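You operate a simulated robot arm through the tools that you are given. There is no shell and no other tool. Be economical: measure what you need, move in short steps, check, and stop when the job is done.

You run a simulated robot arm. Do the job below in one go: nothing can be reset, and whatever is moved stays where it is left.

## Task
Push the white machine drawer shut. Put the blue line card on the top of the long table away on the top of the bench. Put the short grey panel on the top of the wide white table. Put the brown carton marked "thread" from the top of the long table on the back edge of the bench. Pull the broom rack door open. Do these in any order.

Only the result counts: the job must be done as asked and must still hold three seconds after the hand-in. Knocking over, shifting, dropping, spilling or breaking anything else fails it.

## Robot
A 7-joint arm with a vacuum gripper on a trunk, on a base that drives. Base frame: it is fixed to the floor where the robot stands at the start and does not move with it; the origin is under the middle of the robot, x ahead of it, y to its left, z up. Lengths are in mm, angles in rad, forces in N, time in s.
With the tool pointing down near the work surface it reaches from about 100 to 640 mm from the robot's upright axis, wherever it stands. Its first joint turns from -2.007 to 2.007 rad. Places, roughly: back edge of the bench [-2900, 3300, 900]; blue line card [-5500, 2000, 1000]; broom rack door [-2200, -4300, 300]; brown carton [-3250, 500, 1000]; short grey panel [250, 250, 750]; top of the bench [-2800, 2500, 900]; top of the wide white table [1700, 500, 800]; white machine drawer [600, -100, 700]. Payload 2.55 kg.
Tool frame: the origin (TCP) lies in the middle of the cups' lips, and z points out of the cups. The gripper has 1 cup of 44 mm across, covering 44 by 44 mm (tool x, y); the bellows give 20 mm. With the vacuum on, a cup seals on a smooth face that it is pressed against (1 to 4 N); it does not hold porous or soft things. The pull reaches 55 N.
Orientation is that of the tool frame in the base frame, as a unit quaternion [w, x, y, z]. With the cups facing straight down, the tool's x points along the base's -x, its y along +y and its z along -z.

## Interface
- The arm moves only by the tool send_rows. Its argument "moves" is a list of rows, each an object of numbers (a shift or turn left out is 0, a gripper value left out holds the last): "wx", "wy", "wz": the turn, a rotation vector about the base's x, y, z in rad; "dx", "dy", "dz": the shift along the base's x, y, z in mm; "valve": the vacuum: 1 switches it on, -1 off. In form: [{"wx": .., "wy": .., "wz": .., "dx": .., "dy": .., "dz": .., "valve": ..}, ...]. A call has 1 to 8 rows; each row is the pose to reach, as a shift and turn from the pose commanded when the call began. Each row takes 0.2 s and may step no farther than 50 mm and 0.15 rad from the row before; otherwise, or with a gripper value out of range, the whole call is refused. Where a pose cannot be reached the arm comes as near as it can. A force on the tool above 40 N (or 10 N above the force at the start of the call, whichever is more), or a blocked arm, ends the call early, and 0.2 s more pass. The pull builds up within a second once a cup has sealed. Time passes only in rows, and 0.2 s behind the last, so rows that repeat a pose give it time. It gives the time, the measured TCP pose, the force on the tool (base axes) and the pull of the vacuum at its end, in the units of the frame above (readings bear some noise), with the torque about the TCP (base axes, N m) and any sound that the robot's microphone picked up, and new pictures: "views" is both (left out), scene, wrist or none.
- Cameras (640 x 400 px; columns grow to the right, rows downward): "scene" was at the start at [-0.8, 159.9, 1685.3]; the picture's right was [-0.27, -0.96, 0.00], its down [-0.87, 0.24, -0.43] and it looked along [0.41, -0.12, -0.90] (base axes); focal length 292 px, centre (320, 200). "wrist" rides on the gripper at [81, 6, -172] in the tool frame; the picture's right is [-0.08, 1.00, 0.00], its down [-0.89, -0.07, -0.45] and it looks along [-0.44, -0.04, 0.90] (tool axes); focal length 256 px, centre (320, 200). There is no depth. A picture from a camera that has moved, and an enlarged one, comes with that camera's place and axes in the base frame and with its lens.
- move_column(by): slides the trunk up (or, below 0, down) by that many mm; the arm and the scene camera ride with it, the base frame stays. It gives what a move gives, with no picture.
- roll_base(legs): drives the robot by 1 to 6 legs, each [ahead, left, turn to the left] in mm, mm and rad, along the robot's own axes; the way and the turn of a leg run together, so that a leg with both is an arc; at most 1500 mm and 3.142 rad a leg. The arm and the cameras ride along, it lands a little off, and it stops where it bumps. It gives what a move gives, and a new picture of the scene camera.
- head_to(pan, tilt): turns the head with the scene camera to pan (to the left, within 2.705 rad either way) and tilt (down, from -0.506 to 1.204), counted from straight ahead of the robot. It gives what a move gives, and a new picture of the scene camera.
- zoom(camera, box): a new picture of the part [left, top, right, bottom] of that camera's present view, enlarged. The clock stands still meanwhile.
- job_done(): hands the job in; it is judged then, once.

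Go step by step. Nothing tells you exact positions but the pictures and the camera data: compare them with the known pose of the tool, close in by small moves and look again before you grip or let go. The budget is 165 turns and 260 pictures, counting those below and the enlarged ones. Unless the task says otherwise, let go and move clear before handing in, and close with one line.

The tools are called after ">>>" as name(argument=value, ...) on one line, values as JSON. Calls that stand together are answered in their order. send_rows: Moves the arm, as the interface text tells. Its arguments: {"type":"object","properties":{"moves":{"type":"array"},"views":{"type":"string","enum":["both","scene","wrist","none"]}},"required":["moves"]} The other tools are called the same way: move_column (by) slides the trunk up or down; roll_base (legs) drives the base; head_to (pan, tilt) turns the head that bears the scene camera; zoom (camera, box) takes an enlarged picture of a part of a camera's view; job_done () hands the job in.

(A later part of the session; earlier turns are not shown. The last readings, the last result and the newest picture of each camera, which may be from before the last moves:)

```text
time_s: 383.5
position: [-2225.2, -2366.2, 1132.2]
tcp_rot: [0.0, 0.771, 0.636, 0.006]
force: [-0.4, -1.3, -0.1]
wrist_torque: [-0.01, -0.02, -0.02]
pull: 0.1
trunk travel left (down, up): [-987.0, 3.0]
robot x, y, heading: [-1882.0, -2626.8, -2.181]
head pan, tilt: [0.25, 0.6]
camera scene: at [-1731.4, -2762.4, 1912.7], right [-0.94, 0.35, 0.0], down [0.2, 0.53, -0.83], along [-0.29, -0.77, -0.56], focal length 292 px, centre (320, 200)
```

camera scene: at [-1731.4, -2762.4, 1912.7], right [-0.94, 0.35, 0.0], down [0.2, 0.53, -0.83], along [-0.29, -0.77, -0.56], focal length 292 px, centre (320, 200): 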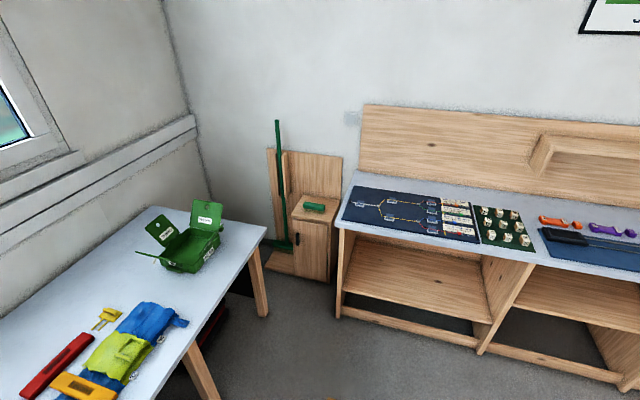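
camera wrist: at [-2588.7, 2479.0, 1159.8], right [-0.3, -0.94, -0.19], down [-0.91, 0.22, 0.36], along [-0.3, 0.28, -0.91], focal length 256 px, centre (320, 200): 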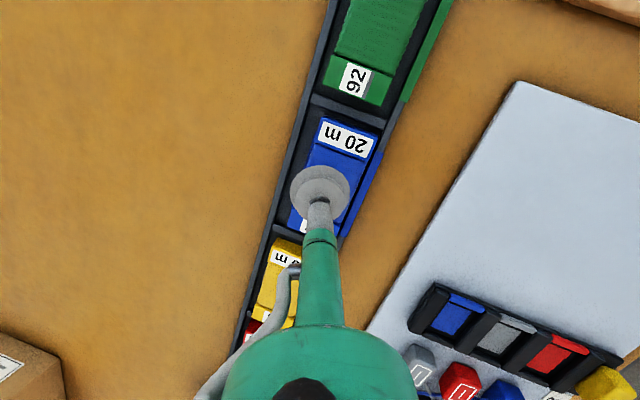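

I see the broom rack: a small cabinet with a door with a dark handle. Zoom in.

>>> zoom(camera="scene", box=[240, 140, 370, 300])

```text
2.50 times, centred on (305, 220) of scene
camera zoom: at [-1731.4, -2762.4, 1912.7], right [-0.94, 0.35, 0.0], down [0.2, 0.53, -0.83], along [-0.29, -0.77, -0.56], focal length 730 px, centre (358, 150)
```

zoom: 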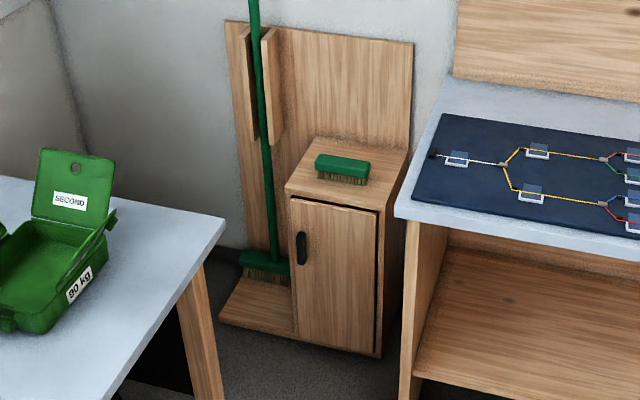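

The door is about 290 mm wide, hinged on the right, with its handle at upper left (z≈430). I'll swing the arm to the front first.

>>> send_rows(moves=[{"dx": -26, "dy": -40, "wz": -0.03}, {"dx": -47, "dy": -79, "wz": -0.06}, {"dx": -64, "dy": -121, "wz": -0.09}, {"dx": -76, "dy": -164, "wz": -0.12}, {"dx": -84, "dy": -209, "wz": -0.15}, {"dx": -87, "dy": -253, "wz": -0.18}, {"dx": -85, "dy": -298, "wz": -0.21}, {"dx": -79, "dy": -343, "wz": -0.21}], views="none")

>>> send_rows(moves=[{"dx": 11, "dy": -44, "wz": -0.03}, {"dx": 26, "dy": -86, "wz": -0.06}, {"dx": 46, "dy": -126, "wz": -0.09}, {"dx": 70, "dy": -165, "wz": -0.12}, {"dx": 97, "dy": -200, "wz": -0.15}, {"dx": 129, "dy": -233, "wz": -0.18}, {"dx": 163, "dy": -261, "wz": -0.21}, {"dx": 175, "dy": -270, "wz": -0.21}], views="none")

>>> send_rows(moves=[{"dz": -45, "wx": -0.1, "wy": 0.075}, {"dz": -90, "wx": -0.2, "wy": 0.15}, {"dz": -130, "wx": -0.3, "wy": 0.225}, {"dz": -150, "wx": -0.41, "wy": 0.31}, {"dz": -150, "wx": -0.52, "wy": 0.39}, {"dz": -150, "wx": -0.63, "wy": 0.47}, {"dz": -150, "wx": -0.74, "wy": 0.555}, {"dz": -150, "wx": -0.85, "wy": 0.64}], views="wrist")

```text
time_s: 385.3
position: [-2304.6, -2709.7, 1129.3]
tcp_rot: [0.001, 0.834, 0.552, 0.008]
force: [-0.3, 0.6, 0.1]
wrist_torque: [-0.02, 0.0, -0.04]
pull: 0.1
trunk travel left (down, up): [-987.0, 3.0]
robot x, y, heading: [-1881.7, -2626.2, -2.177]
head pan, tilt: [0.25, 0.6]
```

```text
time_s: 387.1
position: [-2127.6, -2977.6, 1132.5]
tcp_rot: [0.001, 0.888, 0.46, 0.005]
force: [0.4, -0.7, 0.3]
wrist_torque: [0.04, 0.0, 0.0]
pull: 0.0
trunk travel left (down, up): [-987.0, 3.0]
robot x, y, heading: [-1880.4, -2627.3, -2.178]
head pan, tilt: [0.25, 0.6]
```

```text
time_s: 388.9
position: [-2128.4, -2978.3, 982.2]
tcp_rot: [0.221, 0.765, 0.401, -0.452]
force: [1.1, -0.4, -0.1]
wrist_torque: [0.02, 0.0, 0.02]
pull: 0.0
trunk travel left (down, up): [-987.0, 3.0]
robot x, y, heading: [-1881.3, -2625.6, -2.178]
head pan, tilt: [0.25, 0.6]
camera wrist: at [-2013.3, -2829.1, 997.2], right [0.79, -0.61, 0.04], down [-0.07, -0.02, 1.0], along [-0.61, -0.79, -0.05], focal length 256 px, centre (320, 200)
```

wrist: 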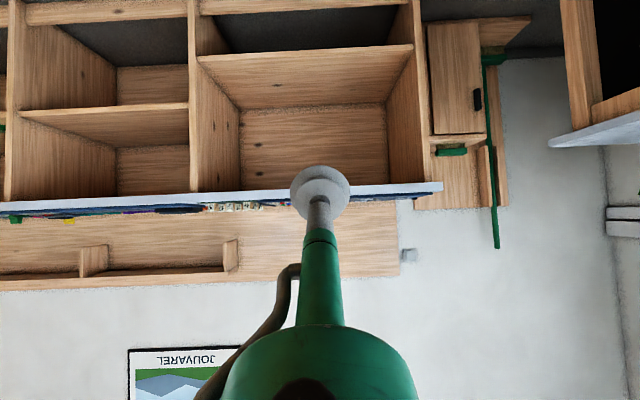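

Rotate the rest of the way to horizontal, then lower the trunk.

>>> send_rows(moves=[{"wx": -0.11, "wy": 0.08, "dz": -20}, {"wx": -0.22, "wy": 0.16, "dz": -40}, {"wx": -0.33, "wy": 0.24, "dz": -60}, {"wx": -0.41, "wy": 0.31, "dz": -70}], views="none")

>>> move_column(by=-350)

>>> send_rows(moves=[{"dz": 0}], views="both")

```text
time_s: 390.1
position: [-2148.2, -3003.0, 932.7]
tcp_rot: [-0.315, -0.61, -0.316, 0.655]
force: [0.2, 0.3, 1.0]
wrist_torque: [0.0, 0.0, 0.01]
pull: 0.0
trunk travel left (down, up): [-987.0, 3.0]
robot x, y, heading: [-1880.4, -2631.1, -2.176]
head pan, tilt: [0.25, 0.6]
stopped in row 4: the arm was blocked; the commanded pose is now the measured one
```

```text
time_s: 393.5
position: [-2148.3, -3002.8, 582.2]
tcp_rot: [-0.315, -0.61, -0.316, 0.654]
force: [-0.7, -0.1, 1.2]
wrist_torque: [0.03, -0.02, 0.01]
pull: 0.1
trunk travel left (down, up): [-637.0, 353.0]
robot x, y, heading: [-1878.5, -2627.6, -2.178]
head pan, tilt: [0.25, 0.6]
```

```text
time_s: 393.9
position: [-2146.8, -3002.2, 581.8]
tcp_rot: [-0.315, -0.61, -0.316, 0.655]
force: [-0.4, 0.3, 0.6]
wrist_torque: [-0.01, 0.03, 0.02]
pull: 0.0
trunk travel left (down, up): [-637.0, 353.0]
robot x, y, heading: [-1881.5, -2630.4, -2.184]
head pan, tilt: [0.25, 0.6]
camera scene: at [-1731.5, -2762.6, 1562.6], right [-0.94, 0.35, 0.0], down [0.2, 0.53, -0.83], along [-0.29, -0.77, -0.56], focal length 292 px, centre (320, 200)
camera wrist: at [-2044.2, -2870.9, 491.2], right [0.8, -0.6, 0.05], down [0.26, 0.42, 0.87], along [-0.54, -0.68, 0.49], focal length 256 px, centre (320, 200)
```

scene: 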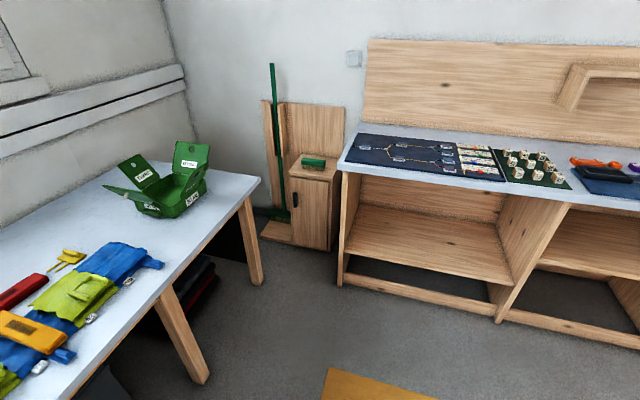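
wrist: 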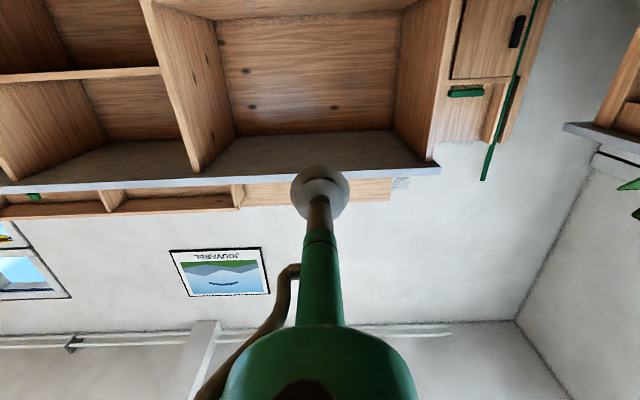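

Tool is horizontal facing the rack. Drive in front of it.

>>> roll_base(legs=[[0, 0, -0.03], [450, 530, 0], [300, 0, 0]])

>>> send_rows(moves=[{"dz": 0}], views="wrist")

```text
time_s: 399.8
position: [-2180.8, -3916.4, 581.2]
tcp_rot: [-0.303, -0.616, -0.305, 0.66]
force: [-0.5, -0.1, -0.2]
wrist_torque: [0.0, 0.0, -0.03]
pull: 0.1
trunk travel left (down, up): [-637.0, 353.0]
robot x, y, heading: [-1900.5, -3551.4, -2.211]
head pan, tilt: [0.25, 0.6]
camera scene: at [-1757.1, -3692.2, 1562.6], right [-0.92, 0.38, 0.0], down [0.22, 0.52, -0.82], along [-0.31, -0.76, -0.57], focal length 292 px, centre (320, 200)
```

scene: 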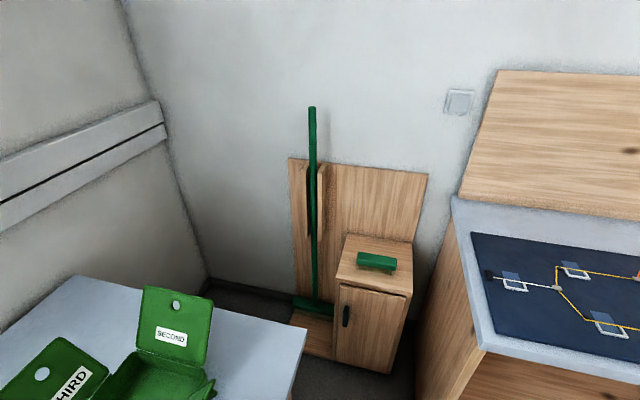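

```text
time_s: 400.2
position: [-2182.2, -3917.4, 582.3]
tcp_rot: [-0.304, -0.615, -0.305, 0.661]
force: [0.5, -1.0, 0.4]
wrist_torque: [0.01, 0.02, 0.0]
pull: 0.1
trunk travel left (down, up): [-637.0, 353.0]
robot x, y, heading: [-1893.5, -3550.7, -2.212]
head pan, tilt: [0.25, 0.6]
camera wrist: at [-2073.4, -3789.6, 491.2], right [0.78, -0.63, 0.05], down [0.28, 0.41, 0.87], along [-0.56, -0.66, 0.5], focal length 256 px, centre (320, 200)
```

wrist: 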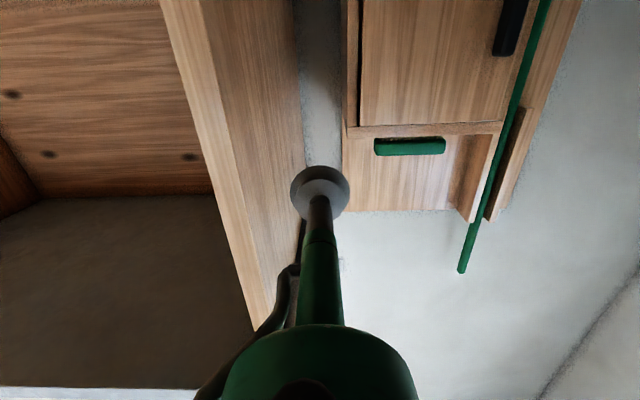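

Triangulated door: left edge near (-2117,-4374), top z 621, front plane known; hinge at the right. I'll shift the tool left in line with the upper-left of the door, then move in.

>>> send_rows(moves=[{"dx": 38, "dy": -29, "dz": -10}, {"dx": 76, "dy": -57, "dz": -20}, {"dx": 114, "dy": -86, "dz": -30}, {"dx": 152, "dy": -114, "dz": -37}, {"dx": 190, "dy": -143, "dz": -37}, {"dx": 214, "dy": -161, "dz": -37}], views="none")

>>> roll_base(legs=[[210, 0, 0]])

>>> send_rows(moves=[{"dz": 0}], views="wrist")

```text
time_s: 400.8
position: [-2218.3, -3904.4, 571.2]
tcp_rot: [-0.206, -0.649, -0.198, 0.706]
force: [0.1, -0.2, -0.4]
wrist_torque: [0.01, -0.03, -0.03]
pull: 0.0
trunk travel left (down, up): [-637.0, 353.0]
robot x, y, heading: [-1902.1, -3551.9, -2.21]
head pan, tilt: [0.25, 0.6]
stopped in row 3: the arm was blocked; the commanded pose is now the measured one
```

```text
time_s: 402.4
position: [-2345.7, -4072.6, 570.4]
tcp_rot: [-0.206, -0.649, -0.2, 0.704]
force: [0.6, -0.7, 0.3]
wrist_torque: [-0.01, 0.01, -0.01]
pull: 0.1
trunk travel left (down, up): [-637.0, 353.0]
robot x, y, heading: [-2028.6, -3723.9, -2.211]
head pan, tilt: [0.25, 0.6]
camera scene: at [-1884.1, -3862.3, 1562.6], right [-0.92, 0.38, 0.0], down [0.22, 0.52, -0.82], along [-0.32, -0.76, -0.57], focal length 292 px, centre (320, 200)
```

scene: 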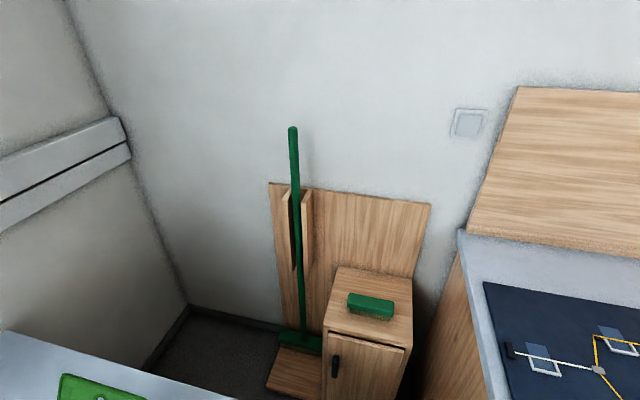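

```text
time_s: 402.9
position: [-2346.6, -4072.5, 571.9]
tcp_rot: [-0.206, -0.649, -0.198, 0.705]
force: [-0.2, -0.5, -0.4]
wrist_torque: [0.0, 0.03, 0.0]
pull: 0.2
trunk travel left (down, up): [-637.0, 353.0]
robot x, y, heading: [-2023.7, -3718.3, -2.216]
head pan, tilt: [0.25, 0.6]
camera wrist: at [-2205.6, -3987.3, 477.6], right [0.55, -0.83, 0.07], down [0.4, 0.33, 0.85], along [-0.73, -0.44, 0.51], focal length 256 px, centre (320, 200)
```

wrist: 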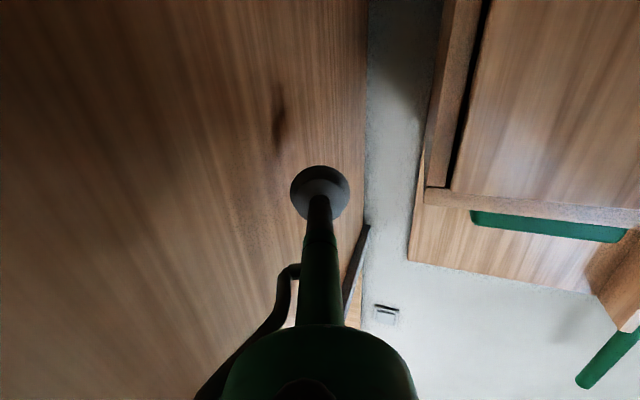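

The arm got blocked when folded that short and twisted; I'll back the base off and rework the arm into a straighter, more extended pose.

>>> roll_base(legs=[[-450, 0, 0]])

>>> send_rows(moves=[{"wz": 0.06, "dx": -24, "dy": -32}, {"wz": 0.12, "dx": -48, "dy": -64}, {"wz": 0.18, "dx": -66, "dy": -100}, {"wz": 0.24, "dx": -72, "dy": -140}, {"wz": 0.3, "dx": -78, "dy": -180}, {"wz": 0.344, "dx": -78, "dy": -215}], views="both")

```text
time_s: 405.6
position: [-2078.9, -3712.6, 572.2]
tcp_rot: [-0.205, -0.65, -0.197, 0.705]
force: [0.9, -1.1, 0.4]
wrist_torque: [-0.01, 0.03, -0.04]
pull: 0.1
trunk travel left (down, up): [-637.0, 353.0]
robot x, y, heading: [-1755.7, -3364.2, -2.218]
head pan, tilt: [0.25, 0.6]
camera scene: at [-1614.6, -3504.6, 1562.6], right [-0.92, 0.39, 0.0], down [0.22, 0.52, -0.83], along [-0.32, -0.76, -0.56], focal length 292 px, centre (320, 200)
```

scene: 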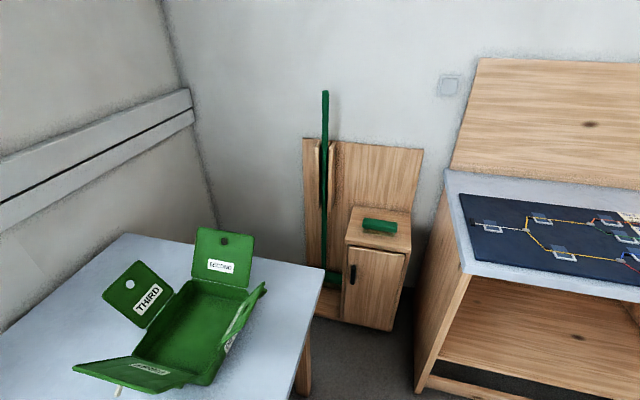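

```text
time_s: 406.8
position: [-2240.5, -3988.5, 770.4]
tcp_rot: [-0.345, -0.516, -0.229, 0.749]
force: [-0.4, -0.5, -0.4]
wrist_torque: [-0.02, -0.01, -0.01]
pull: 0.1
out of reach, approached as far as the arm can: row 6
trunk travel left (down, up): [-637.0, 353.0]
robot x, y, heading: [-1755.3, -3363.8, -2.226]
head pan, tilt: [0.25, 0.6]
stopped in row 6: the arm was blocked; the commanded pose is now the measured one
camera scene: at [-1615.1, -3505.3, 1562.6], right [-0.92, 0.39, 0.0], down [0.22, 0.52, -0.82], along [-0.32, -0.76, -0.57], focal length 292 px, centre (320, 200)
camera wrist: at [-2147.9, -3895.1, 632.0], right [0.77, -0.63, 0.09], down [0.42, 0.61, 0.67], along [-0.47, -0.48, 0.74], focal length 256 px, centre (320, 200)
```

scene: 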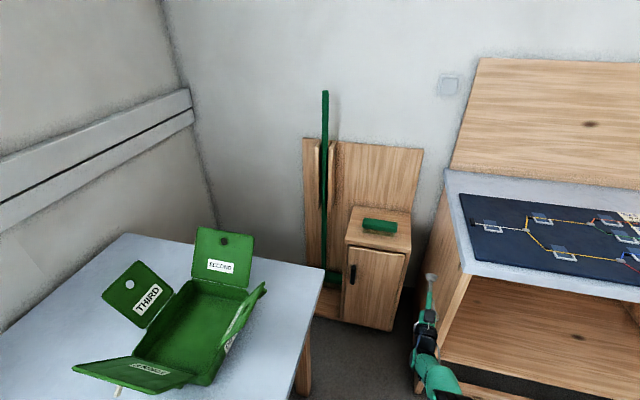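
wrist: 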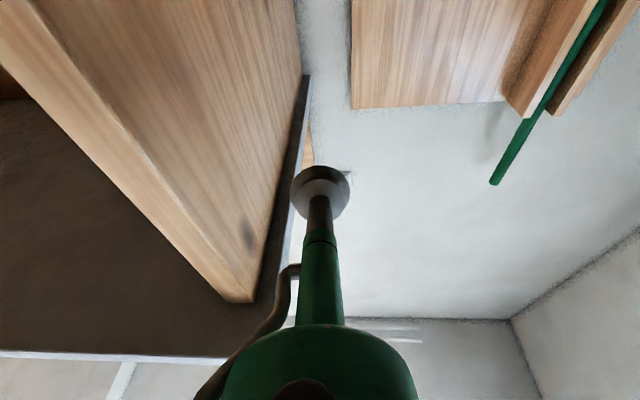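

The arm overextended and tipped up. Bring it back to a moderate radius, level, at z≈545.

>>> send_rows(moves=[{"dx": 33, "dy": 15, "dz": -28, "wx": 0.035, "wy": -0.03, "wz": 0.01}, {"dx": 66, "dy": 30, "dz": -56, "wx": 0.07, "wy": -0.06, "wz": 0.02}, {"dx": 98, "dy": 44, "dz": -84, "wx": 0.105, "wy": -0.09, "wz": 0.03}, {"dx": 131, "dy": 58, "dz": -112, "wx": 0.14, "wy": -0.12, "wz": 0.04}, {"dx": 163, "dy": 73, "dz": -140, "wx": 0.175, "wy": -0.15, "wz": 0.05}, {"dx": 196, "dy": 88, "dz": -168, "wx": 0.21, "wy": -0.18, "wz": 0.06}, {"dx": 228, "dy": 102, "dz": -196, "wx": 0.245, "wy": -0.21, "wz": 0.07}, {"dx": 261, "dy": 117, "dz": -225, "wx": 0.28, "wy": -0.24, "wz": 0.08}], views="wrist")

```text
time_s: 408.8
position: [-1999.6, -3941.5, 618.9]
tcp_rot: [-0.361, -0.609, -0.254, 0.659]
force: [-0.9, 0.7, 0.7]
wrist_torque: [-0.01, 0.02, 0.0]
pull: 0.0
trunk travel left (down, up): [-637.0, 353.0]
robot x, y, heading: [-1757.3, -3365.3, -2.22]
head pan, tilt: [0.25, 0.6]
stopped in row 8: the arm was blocked; the commanded pose is now the measured one
camera wrist: at [-1888.3, -3825.7, 517.8], right [0.78, -0.6, 0.18], down [0.22, 0.54, 0.82], along [-0.58, -0.6, 0.55], focal length 256 px, centre (320, 200)
```

wrist: 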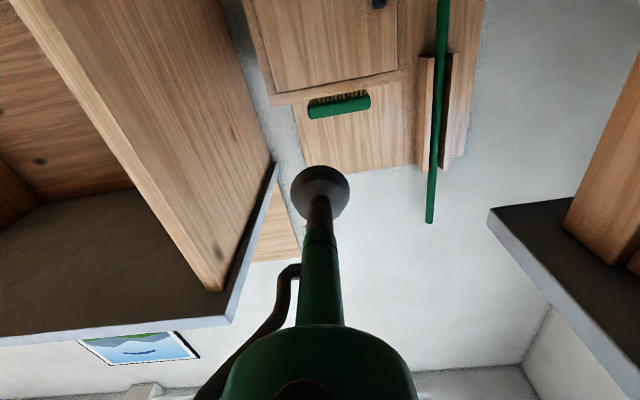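

The arm works better when high relative to its shoulder. Raise the tool by arm, level it, and lower the trunk instead.

>>> send_rows(moves=[{"dz": 45, "dx": 5, "dy": 10}, {"dz": 90, "dx": 10, "dy": 20}, {"dz": 135, "dx": 10, "dy": 30, "wx": 0.05, "wy": -0.04}, {"dz": 180, "dx": 10, "dy": 40, "wx": 0.105, "wy": -0.08}, {"dz": 225, "dx": 10, "dy": 40, "wx": 0.105, "wy": -0.08, "wz": 0.03}], views="none")

>>> move_column(by=-300)

>>> send_rows(moves=[{"dz": 0}], views="both")

```text
time_s: 409.9
position: [-1988.3, -3899.0, 840.2]
tcp_rot: [0.347, 0.65, 0.285, -0.613]
force: [0.6, 0.7, -0.4]
wrist_torque: [-0.01, 0.01, 0.0]
pull: 0.2
trunk travel left (down, up): [-637.0, 353.0]
robot x, y, heading: [-1757.3, -3363.8, -2.215]
head pan, tilt: [0.25, 0.6]
```

```text
time_s: 412.9
position: [-1987.6, -3901.9, 542.2]
tcp_rot: [0.347, 0.65, 0.283, -0.614]
force: [0.6, -0.3, 0.1]
wrist_torque: [-0.03, 0.0, 0.0]
pull: 0.0
trunk travel left (down, up): [-337.0, 653.0]
robot x, y, heading: [-1760.6, -3365.9, -2.22]
head pan, tilt: [0.25, 0.6]
```

```text
time_s: 413.4
position: [-1989.0, -3899.3, 541.9]
tcp_rot: [0.347, 0.649, 0.284, -0.614]
force: [0.2, -0.4, -0.2]
wrist_torque: [0.0, -0.01, 0.01]
pull: 0.1
trunk travel left (down, up): [-337.0, 653.0]
robot x, y, heading: [-1756.3, -3362.5, -2.22]
head pan, tilt: [0.25, 0.6]
camera scene: at [-1614.9, -3505.2, 1262.6], right [-0.92, 0.39, 0.0], down [0.22, 0.52, -0.83], along [-0.32, -0.76, -0.56], focal length 292 px, centre (320, 200)
camera wrist: at [-1873.1, -3771.0, 462.4], right [0.79, -0.59, 0.18], down [0.14, 0.45, 0.88], along [-0.6, -0.67, 0.43], focal length 256 px, centre (320, 200)
```

scene: 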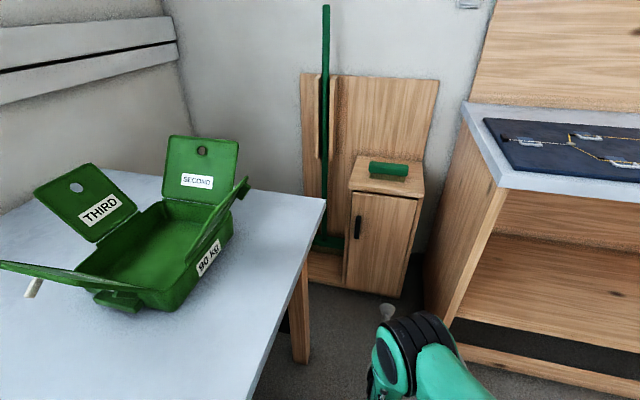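
wrist: 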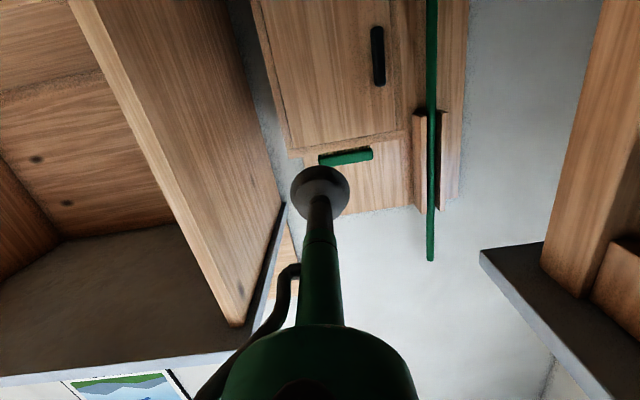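

Now the tool is level, in line, at z 542. Drive in: left 137, ahead 300, then check.

>>> roll_base(legs=[[0, 137, 0], [310, 0, 0]])

>>> send_rows(moves=[{"dz": 0}], views="wrist")

```text
time_s: 414.7
position: [-1894.8, -3971.5, 541.4]
tcp_rot: [0.349, 0.649, 0.284, -0.614]
force: [-1.2, 0.2, 0.8]
wrist_torque: [-0.02, 0.03, 0.0]
pull: 0.1
trunk travel left (down, up): [-337.0, 653.0]
robot x, y, heading: [-1664.8, -3431.7, -2.217]
head pan, tilt: [0.25, 0.6]
stopped in leg 1: the robot was blocked; the commanded pose is now the measured one
camera scene: at [-1522.7, -3574.7, 1262.6], right [-0.92, 0.39, 0.0], down [0.22, 0.52, -0.82], along [-0.32, -0.76, -0.57], focal length 292 px, centre (320, 200)
```

scene: 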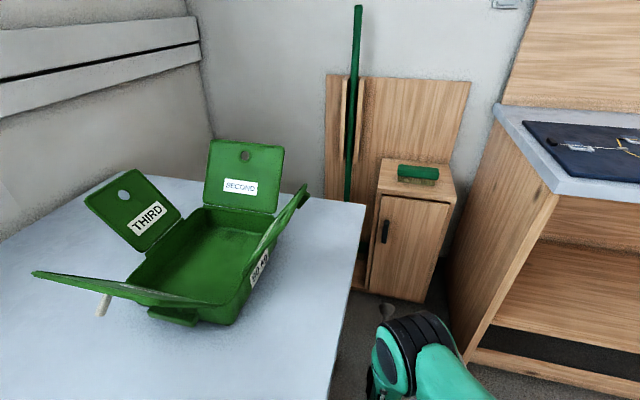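

```text
time_s: 415.1
position: [-1894.8, -3971.6, 543.0]
tcp_rot: [0.348, 0.649, 0.284, -0.615]
force: [0.0, 0.4, -0.6]
wrist_torque: [0.02, -0.04, 0.0]
pull: 0.1
trunk travel left (down, up): [-337.0, 653.0]
robot x, y, heading: [-1664.7, -3432.2, -2.218]
head pan, tilt: [0.25, 0.6]
camera wrist: at [-1780.0, -3841.8, 462.9], right [0.79, -0.59, 0.18], down [0.13, 0.45, 0.88], along [-0.6, -0.67, 0.44], focal length 256 px, centre (320, 200)
```

wrist: 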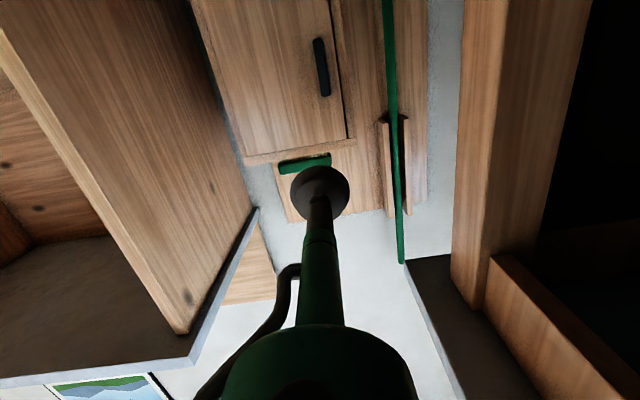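

The base touched the near table leg; ease right and go ahead past it.

>>> roll_base(legs=[[0, -32, 0], [370, 0, 0]])

>>> send_rows(moves=[{"dz": 0}], views="wrist")

```text
time_s: 417.8
position: [-2137.5, -4241.6, 542.7]
tcp_rot: [0.349, 0.648, 0.286, -0.614]
force: [-0.1, 0.3, 0.3]
wrist_torque: [0.01, 0.02, -0.02]
pull: 0.1
trunk travel left (down, up): [-337.0, 653.0]
robot x, y, heading: [-1906.3, -3705.5, -2.213]
head pan, tilt: [0.25, 0.6]
camera scene: at [-1766.1, -3843.6, 1262.6], right [-0.92, 0.38, 0.0], down [0.22, 0.52, -0.83], along [-0.32, -0.76, -0.56], focal length 292 px, centre (320, 200)
```

scene: 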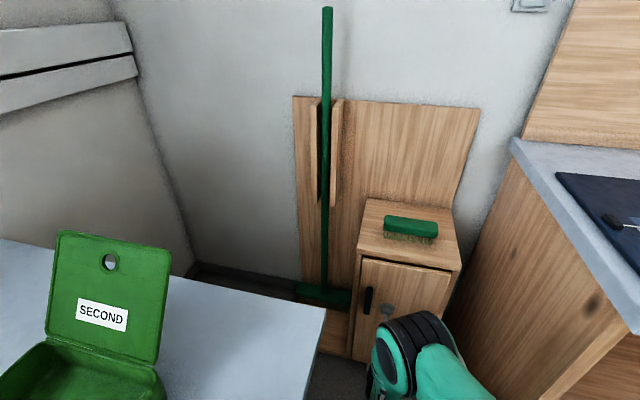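

```text
time_s: 418.2
position: [-2137.5, -4240.9, 542.5]
tcp_rot: [0.35, 0.648, 0.286, -0.613]
force: [-0.1, 0.2, 0.2]
wrist_torque: [0.0, 0.03, -0.01]
pull: 0.1
trunk travel left (down, up): [-337.0, 653.0]
robot x, y, heading: [-1908.5, -3702.3, -2.213]
head pan, tilt: [0.25, 0.6]
camera wrist: at [-2022.6, -4111.5, 462.9], right [0.79, -0.59, 0.18], down [0.13, 0.45, 0.88], along [-0.6, -0.67, 0.44], focal length 256 px, centre (320, 200)
```

wrist: 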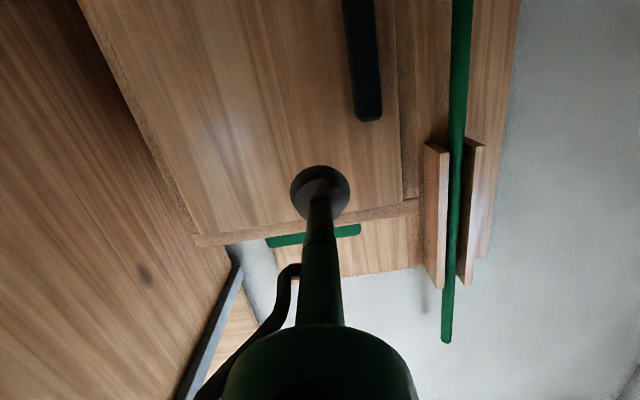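

Shift left 35 mm and ahead 60 by base, so the cup faces the door just above the handle.

>>> roll_base(legs=[[60, 35, 0]])

>>> send_rows(moves=[{"dz": 3}], views="wrist")

```text
time_s: 419.2
position: [-2146.2, -4309.4, 541.2]
tcp_rot: [0.349, 0.648, 0.285, -0.614]
force: [0.7, -0.1, 0.2]
wrist_torque: [-0.02, 0.01, 0.01]
pull: 0.1
trunk travel left (down, up): [-337.0, 653.0]
robot x, y, heading: [-1916.0, -3771.0, -2.213]
head pan, tilt: [0.25, 0.6]
camera scene: at [-1774.8, -3913.2, 1262.6], right [-0.92, 0.38, 0.0], down [0.22, 0.52, -0.83], along [-0.32, -0.76, -0.56], focal length 292 px, centre (320, 200)
```

scene: 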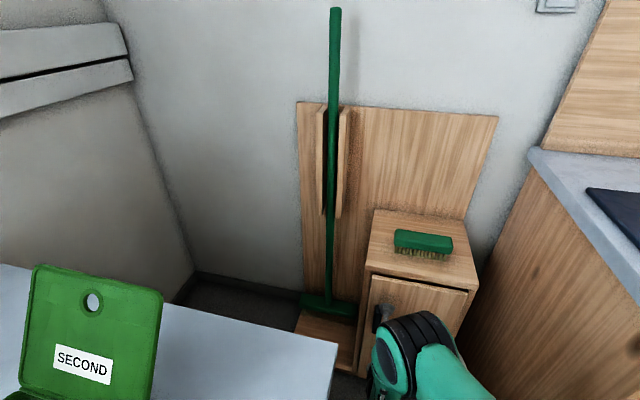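

```text
time_s: 419.6
position: [-2147.4, -4310.5, 543.6]
tcp_rot: [0.349, 0.649, 0.285, -0.613]
force: [0.2, -0.1, -0.7]
wrist_torque: [-0.01, 0.02, 0.0]
pull: 0.1
trunk travel left (down, up): [-337.0, 653.0]
robot x, y, heading: [-1916.4, -3770.0, -2.218]
head pan, tilt: [0.25, 0.6]
camera wrist: at [-2032.0, -4180.4, 465.6], right [0.79, -0.59, 0.18], down [0.13, 0.45, 0.88], along [-0.6, -0.67, 0.44], focal length 256 px, centre (320, 200)
```

wrist: 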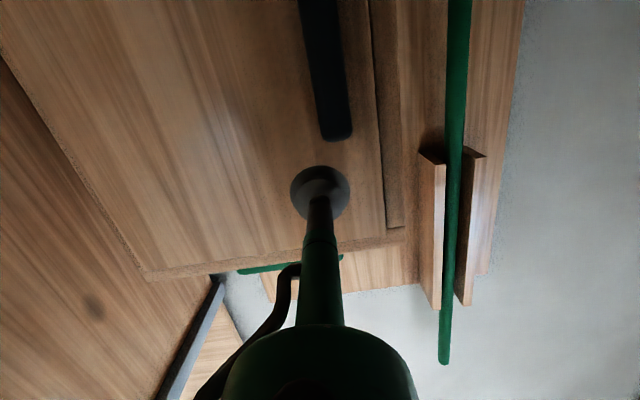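

The cup is about 40 mm from the door, just above the handle. Raise 12 mm and press on with vacuum.

>>> send_rows(moves=[{"dz": 12, "valve": 1}, {"dz": 12, "dx": -9, "dy": -12}, {"dz": 12, "dx": -15, "dy": -20}, {"dz": 12, "dx": -20, "dy": -26}, {"dz": 12, "dx": -23, "dy": -31}, {"dz": 12, "dx": -26, "dy": -35}, {"dz": 12, "dx": -29, "dy": -39}], views="wrist")

```text
time_s: 421.1
position: [-2169.6, -4341.4, 556.7]
tcp_rot: [0.349, 0.648, 0.286, -0.614]
force: [7.3, 12.0, 9.4]
wrist_torque: [-0.08, 0.1, -0.2]
pull: 55.1
trunk travel left (down, up): [-337.0, 653.0]
robot x, y, heading: [-1917.2, -3773.6, -2.212]
head pan, tilt: [0.25, 0.6]
stopped in row 7: the force on the tool passed its limit (the readings are from after the stop); the commanded pose is now the measured one
camera wrist: at [-2055.2, -4211.1, 477.5], right [0.79, -0.59, 0.18], down [0.13, 0.45, 0.88], along [-0.6, -0.67, 0.43], focal length 256 px, centre (320, 200)
```

wrist: 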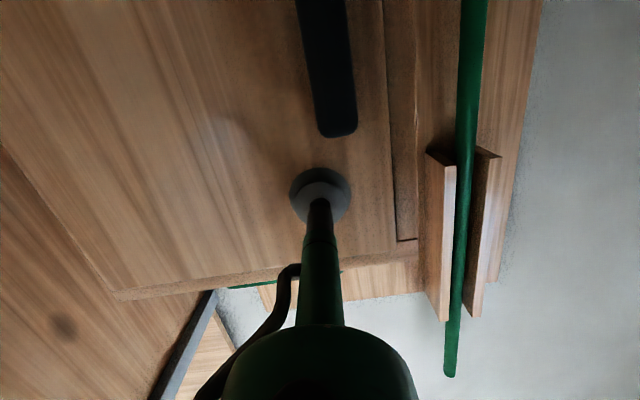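

Sealed on the door at full pull. Pull it open along the hinge arc, turning the tool with the door.

>>> send_rows(moves=[{"dx": 4.5, "dy": 6.2, "wz": 0.04}, {"dx": 8.7, "dy": 12.6, "wz": 0.08}, {"dx": 14.6, "dy": 22.6, "wz": 0.14}, {"dx": 19.8, "dy": 32.8, "wz": 0.2}, {"dx": 24.4, "dy": 43.4, "wz": 0.26}, {"dx": 28.5, "dy": 54.1, "wz": 0.32}, {"dx": 31.8, "dy": 65.2, "wz": 0.38}, {"dx": 34.4, "dy": 76.4, "wz": 0.44}], views="both")

```text
time_s: 422.9
position: [-2134.4, -4265.3, 554.8]
tcp_rot: [0.474, 0.57, 0.423, -0.521]
force: [20.9, 0.3, 16.4]
wrist_torque: [0.01, 0.2, -0.95]
pull: 54.7
trunk travel left (down, up): [-337.0, 653.0]
robot x, y, heading: [-1920.1, -3771.7, -2.213]
head pan, tilt: [0.25, 0.6]
camera scene: at [-1771.6, -3910.3, 1262.5], right [-0.92, 0.38, 0.0], down [0.22, 0.52, -0.83], along [-0.32, -0.76, -0.56], focal length 292 px, centre (320, 200)
camera wrist: at [-2086.5, -4097.9, 476.0], right [0.97, -0.19, 0.18], down [-0.07, 0.46, 0.88], along [-0.25, -0.87, 0.43], focal length 256 px, centre (320, 200)
```

scene: 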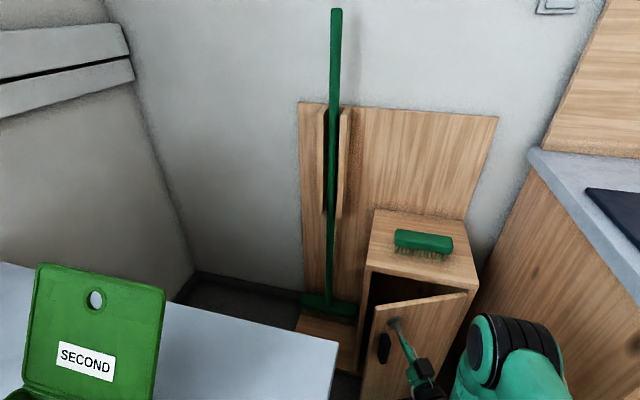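
wrist: 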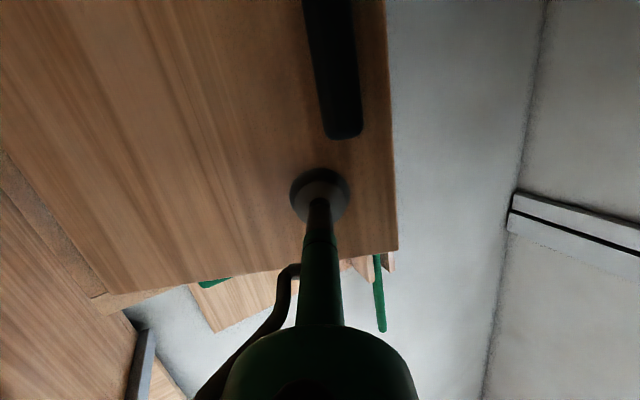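

The door is opening well (~25°). Continue the arc with a slightly larger radius.

>>> send_rows(moves=[{"dx": 6.5, "dy": 9.9, "wz": 0.06}, {"dx": 8.3, "dy": 23, "wz": 0.12}, {"dx": 9.3, "dy": 36.2, "wz": 0.18}, {"dx": 9.4, "dy": 49.3, "wz": 0.24}, {"dx": 8.8, "dy": 62.5, "wz": 0.3}, {"dx": 7.4, "dy": 75.7, "wz": 0.36}, {"dx": 5.2, "dy": 88.6, "wz": 0.42}, {"dx": 2.3, "dy": 101.5, "wz": 0.48}], views="both")

```text
time_s: 424.7
position: [-2135.6, -4163.5, 554.3]
tcp_rot: [0.582, 0.456, 0.545, -0.395]
force: [-6.5, -5.3, 8.0]
wrist_torque: [0.2, -0.33, 0.65]
pull: 55.1
trunk travel left (down, up): [-337.0, 653.0]
robot x, y, heading: [-1919.2, -3770.4, -2.218]
head pan, tilt: [0.25, 0.6]
camera scene: at [-1774.7, -3911.8, 1262.7], right [-0.92, 0.38, 0.0], down [0.22, 0.52, -0.83], along [-0.32, -0.76, -0.56], focal length 292 px, centre (320, 200)
camera wrist: at [-2169.4, -3993.5, 476.1], right [0.95, 0.27, 0.18], down [-0.27, 0.38, 0.88], along [0.17, -0.89, 0.43], focal length 256 px, centre (320, 200)
```

scene: 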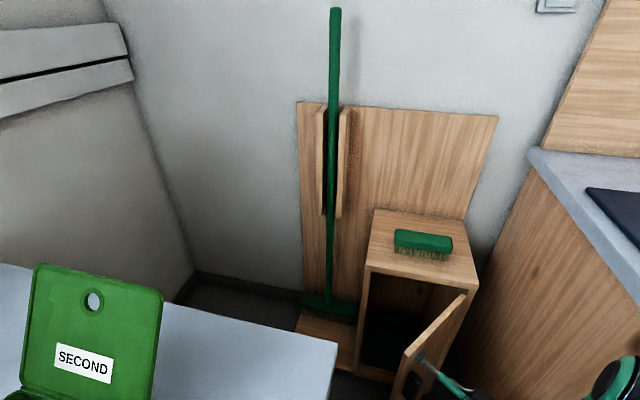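
wrist: 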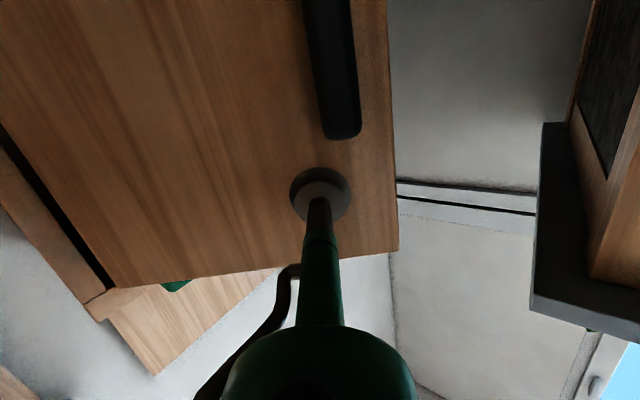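

Door at about 51°. Keep going along the arc.

>>> send_rows(moves=[{"dx": -3.4, "dy": 12.3, "wz": 0.06}, {"dx": -7.7, "dy": 24.4, "wz": 0.12}, {"dx": -12.7, "dy": 36.3, "wz": 0.18}, {"dx": -18.3, "dy": 47.8, "wz": 0.24}, {"dx": -24.6, "dy": 59, "wz": 0.3}, {"dx": -31.6, "dy": 69.7, "wz": 0.36}, {"dx": -39.2, "dy": 80, "wz": 0.42}, {"dx": -47.6, "dy": 89.9, "wz": 0.48}], views="both")

```text
time_s: 426.3
position: [-2109.9, -4071.6, 556.9]
tcp_rot: [0.704, 0.373, 0.56, -0.229]
force: [0.0, -0.2, 0.1]
wrist_torque: [0.01, -0.02, -0.01]
pull: 0.3
trunk travel left (down, up): [-337.0, 653.0]
robot x, y, heading: [-1917.2, -3767.8, -2.224]
head pan, tilt: [0.25, 0.6]
stopped in row 7: the arm was blocked; the commanded pose is now the measured one
camera scene: at [-1772.3, -3906.1, 1261.5], right [-0.92, 0.39, 0.0], down [0.22, 0.52, -0.83], along [-0.32, -0.76, -0.56], focal length 292 px, centre (320, 200)
camera wrist: at [-2189.3, -3924.3, 465.3], right [0.72, 0.61, 0.34], down [-0.57, 0.22, 0.79], along [0.41, -0.76, 0.5], focal length 256 px, centre (320, 200)
```

scene: 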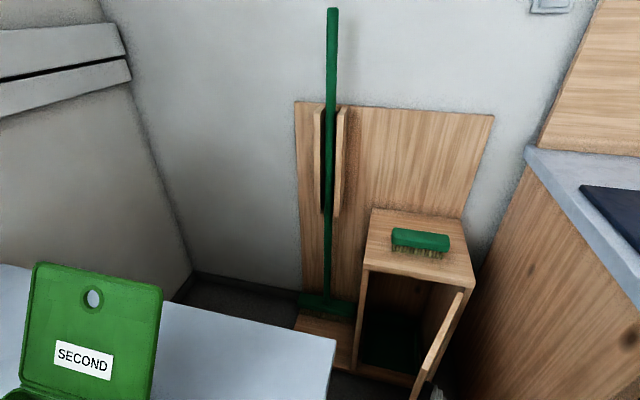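
wrist: 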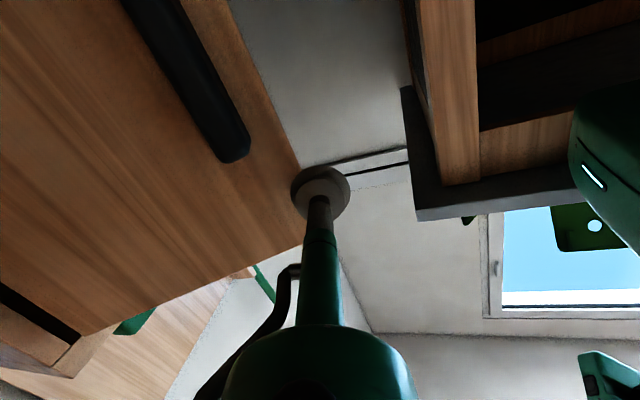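

The seal let go at roughly 65–70° as the arm folded up. I'll switch the vacuum off, back clear, and then push the door wider from the inside.

>>> send_rows(moves=[{"dx": -12, "dy": 16, "valve": -1}, {"dx": -22, "dy": 32}], views="none")

>>> roll_base(legs=[[-330, 0, 0]])

>>> zoom(camera="scene", box=[260, 100, 560, 400])

```text
time_s: 426.9
position: [-2136.2, -4041.5, 559.0]
tcp_rot: [0.699, 0.369, 0.567, -0.231]
force: [0.3, 0.4, 0.4]
wrist_torque: [-0.01, -0.01, -0.06]
pull: 0.1
trunk travel left (down, up): [-337.0, 653.0]
robot x, y, heading: [-1919.6, -3763.8, -2.221]
head pan, tilt: [0.25, 0.6]
```

```text
time_s: 429.1
position: [-1933.6, -3777.3, 558.5]
tcp_rot: [0.701, 0.372, 0.564, -0.231]
force: [0.2, -0.5, 0.0]
wrist_torque: [-0.01, 0.0, -0.01]
pull: 0.1
trunk travel left (down, up): [-337.0, 653.0]
robot x, y, heading: [-1716.1, -3504.2, -2.22]
head pan, tilt: [0.25, 0.6]
camera scene: at [-1573.7, -3646.7, 1262.6], right [-0.92, 0.39, 0.0], down [0.22, 0.52, -0.83], along [-0.32, -0.76, -0.56], focal length 292 px, centre (320, 200)
```

scene: 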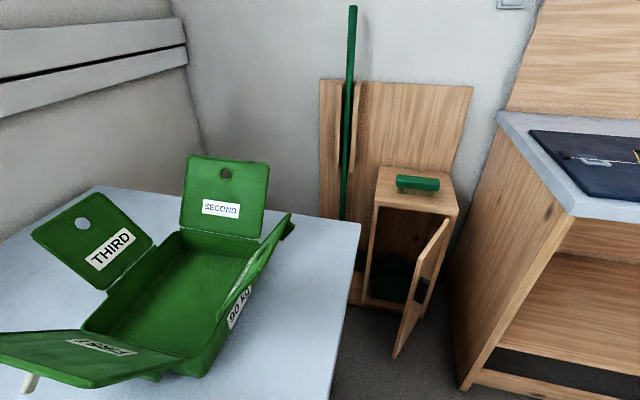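

```text
1.33 times, centred on (410, 250) of scene
camera zoom: at [-1573.7, -3646.7, 1262.6], right [-0.92, 0.39, 0.0], down [0.22, 0.52, -0.83], along [-0.32, -0.76, -0.56], focal length 389 px, centre (200, 133)
```

zoom: 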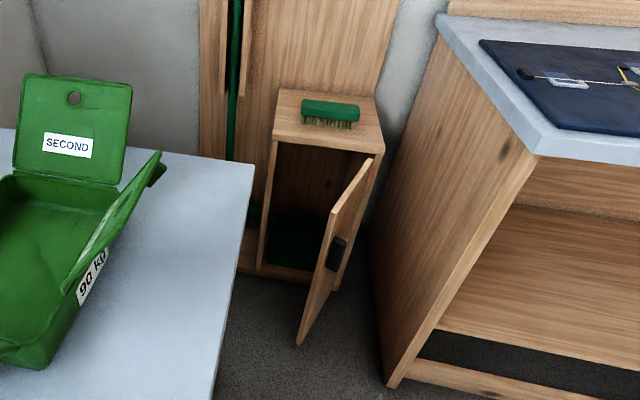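

The door stands at about 64°. I'll bring the tool back to pointing straight at the rack, then push the door from its inner side to about 90°.

>>> send_rows(moves=[{"dx": -2, "dy": -30, "wz": -0.145}, {"dx": -4, "dy": -60, "wz": -0.29}, {"dx": -6, "dy": -90, "wz": -0.435}, {"dx": -8, "dy": -120, "wz": -0.58}, {"dx": -10, "dy": -150, "wz": -0.725}, {"dx": -11, "dy": -180, "wz": -0.87}, {"dx": -12, "dy": -210, "wz": -1.015}, {"dx": -13, "dy": -240, "wz": -1.16}], views="both")

```text
time_s: 430.9
position: [-1948.6, -4019.3, 559.2]
tcp_rot: [0.461, 0.619, 0.268, -0.577]
force: [-0.3, 0.9, -0.7]
wrist_torque: [0.01, -0.01, 0.04]
pull: 0.0
trunk travel left (down, up): [-337.0, 653.0]
robot x, y, heading: [-1715.6, -3506.1, -2.227]
head pan, tilt: [0.25, 0.6]
camera scene: at [-1573.7, -3646.7, 1262.6], right [-0.92, 0.39, 0.0], down [0.22, 0.52, -0.83], along [-0.32, -0.76, -0.56], focal length 292 px, centre (320, 200)
camera wrist: at [-1846.1, -3886.0, 467.6], right [0.84, -0.42, 0.34], down [-0.02, 0.6, 0.8], along [-0.53, -0.68, 0.5], focal length 256 px, centre (320, 200)
```

scene: 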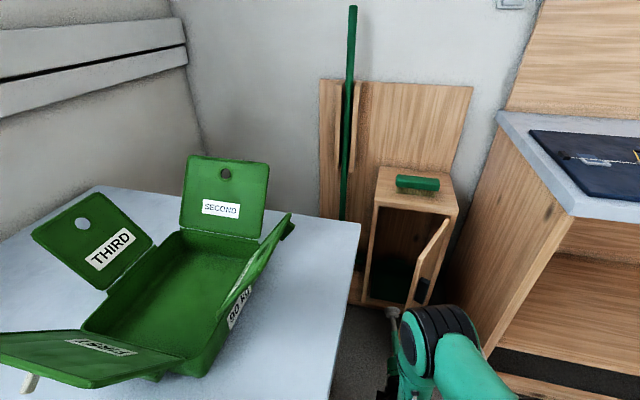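
wrist: 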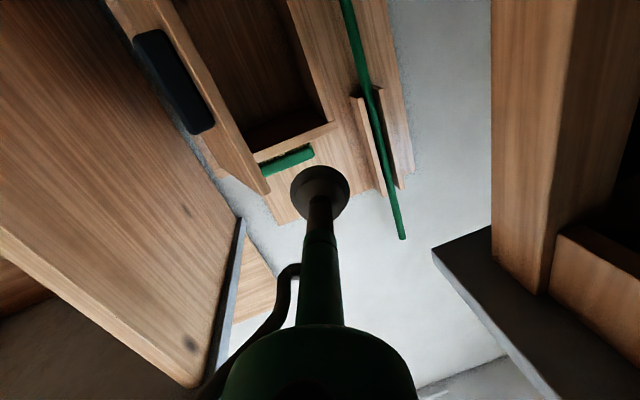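

Tool is left of the door's edge. Drive ahead 200 so it sits inside the door's swing, then sweep right.

>>> roll_base(legs=[[205, 0, 0]])

>>> send_rows(moves=[{"dx": -24, "dy": 18}, {"dx": -48, "dy": 36}, {"dx": -68, "dy": 51}, {"dx": -84, "dy": 63}, {"dx": -100, "dy": 75}], views="both")

```text
time_s: 432.4
position: [-2068.6, -4175.7, 559.3]
tcp_rot: [0.46, 0.619, 0.268, -0.577]
force: [0.8, 0.0, -0.2]
wrist_torque: [0.0, -0.02, 0.01]
pull: 0.1
trunk travel left (down, up): [-337.0, 653.0]
robot x, y, heading: [-1839.9, -3662.2, -2.229]
head pan, tilt: [0.25, 0.6]
camera scene: at [-1694.5, -3804.6, 1262.6], right [-0.92, 0.39, 0.0], down [0.22, 0.52, -0.83], along [-0.32, -0.76, -0.56], focal length 292 px, centre (320, 200)
```

scene: 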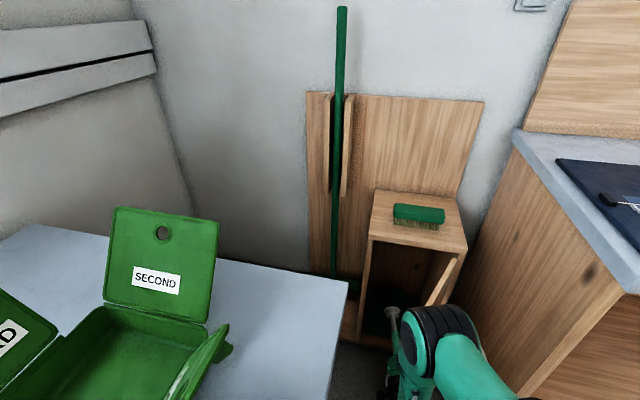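

```text
time_s: 433.7
position: [-2160.3, -4099.6, 558.5]
tcp_rot: [0.462, 0.621, 0.27, -0.573]
force: [7.9, 7.5, 4.7]
wrist_torque: [0.32, -0.17, -0.27]
pull: 0.0
trunk travel left (down, up): [-337.0, 653.0]
robot x, y, heading: [-1833.3, -3658.0, -2.22]
head pan, tilt: [0.25, 0.6]
stopped in row 5: the force on the tool passed its limit (the readings are from after the stop); the commanded pose is now the measured one
camera scene: at [-1692.4, -3802.9, 1262.6], right [-0.92, 0.39, 0.0], down [0.22, 0.52, -0.83], along [-0.32, -0.76, -0.56], focal length 292 px, centre (320, 200)
camera wrist: at [-2058.8, -3965.3, 467.5], right [0.85, -0.41, 0.34], down [-0.03, 0.6, 0.8], along [-0.53, -0.69, 0.49], focal length 256 px, centre (320, 200)
```

scene: 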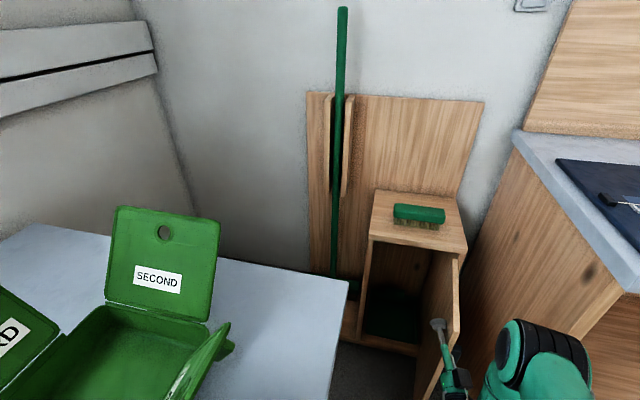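
wrist: 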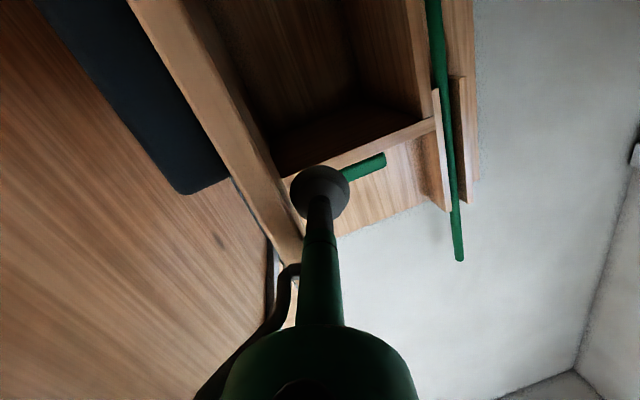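

The door reached its stop at about 80° or more. Back away from it gently.

>>> send_rows(moves=[{"dx": 16, "dy": -12}, {"dx": 36, "dy": -27}], views="none")

>>> roll_base(legs=[[-350, 0, 0]])

>>> zoom(camera="scene", box=[300, 60, 540, 400])

```text
time_s: 434.3
position: [-2127.1, -4126.1, 558.1]
tcp_rot: [0.461, 0.622, 0.269, -0.573]
force: [0.0, 0.4, -0.8]
wrist_torque: [0.0, 0.0, -0.01]
pull: 0.0
trunk travel left (down, up): [-337.0, 653.0]
robot x, y, heading: [-1834.9, -3663.8, -2.223]
head pan, tilt: [0.25, 0.6]
```

```text
time_s: 436.5
position: [-1916.8, -3847.2, 557.7]
tcp_rot: [0.46, 0.623, 0.267, -0.574]
force: [0.6, 0.4, -0.1]
wrist_torque: [0.01, 0.02, -0.03]
pull: 0.1
trunk travel left (down, up): [-337.0, 653.0]
robot x, y, heading: [-1624.5, -3385.5, -2.227]
head pan, tilt: [0.25, 0.6]
camera scene: at [-1484.2, -3527.8, 1262.6], right [-0.92, 0.4, 0.0], down [0.22, 0.52, -0.82], along [-0.33, -0.76, -0.57], focal length 292 px, centre (320, 200)
```

scene: 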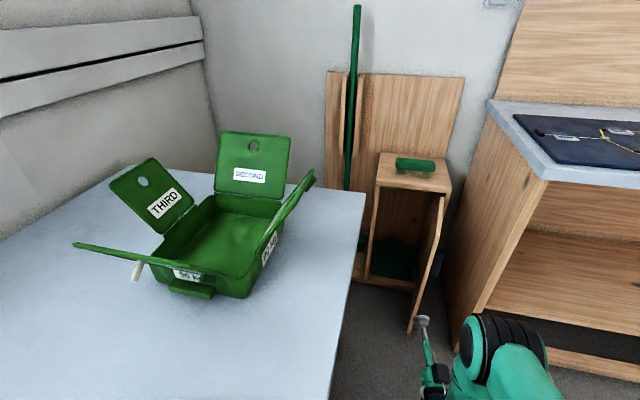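

```text
1.18 times, centred on (420, 230) of scene
camera zoom: at [-1484.2, -3527.8, 1262.6], right [-0.92, 0.4, 0.0], down [0.22, 0.52, -0.82], along [-0.33, -0.76, -0.57], focal length 344 px, centre (202, 165)
```

zoom: 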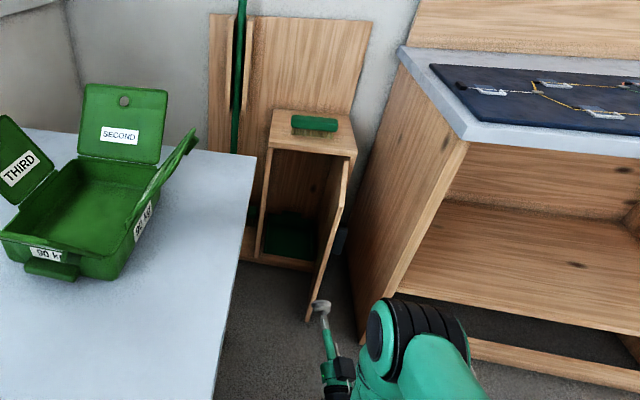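

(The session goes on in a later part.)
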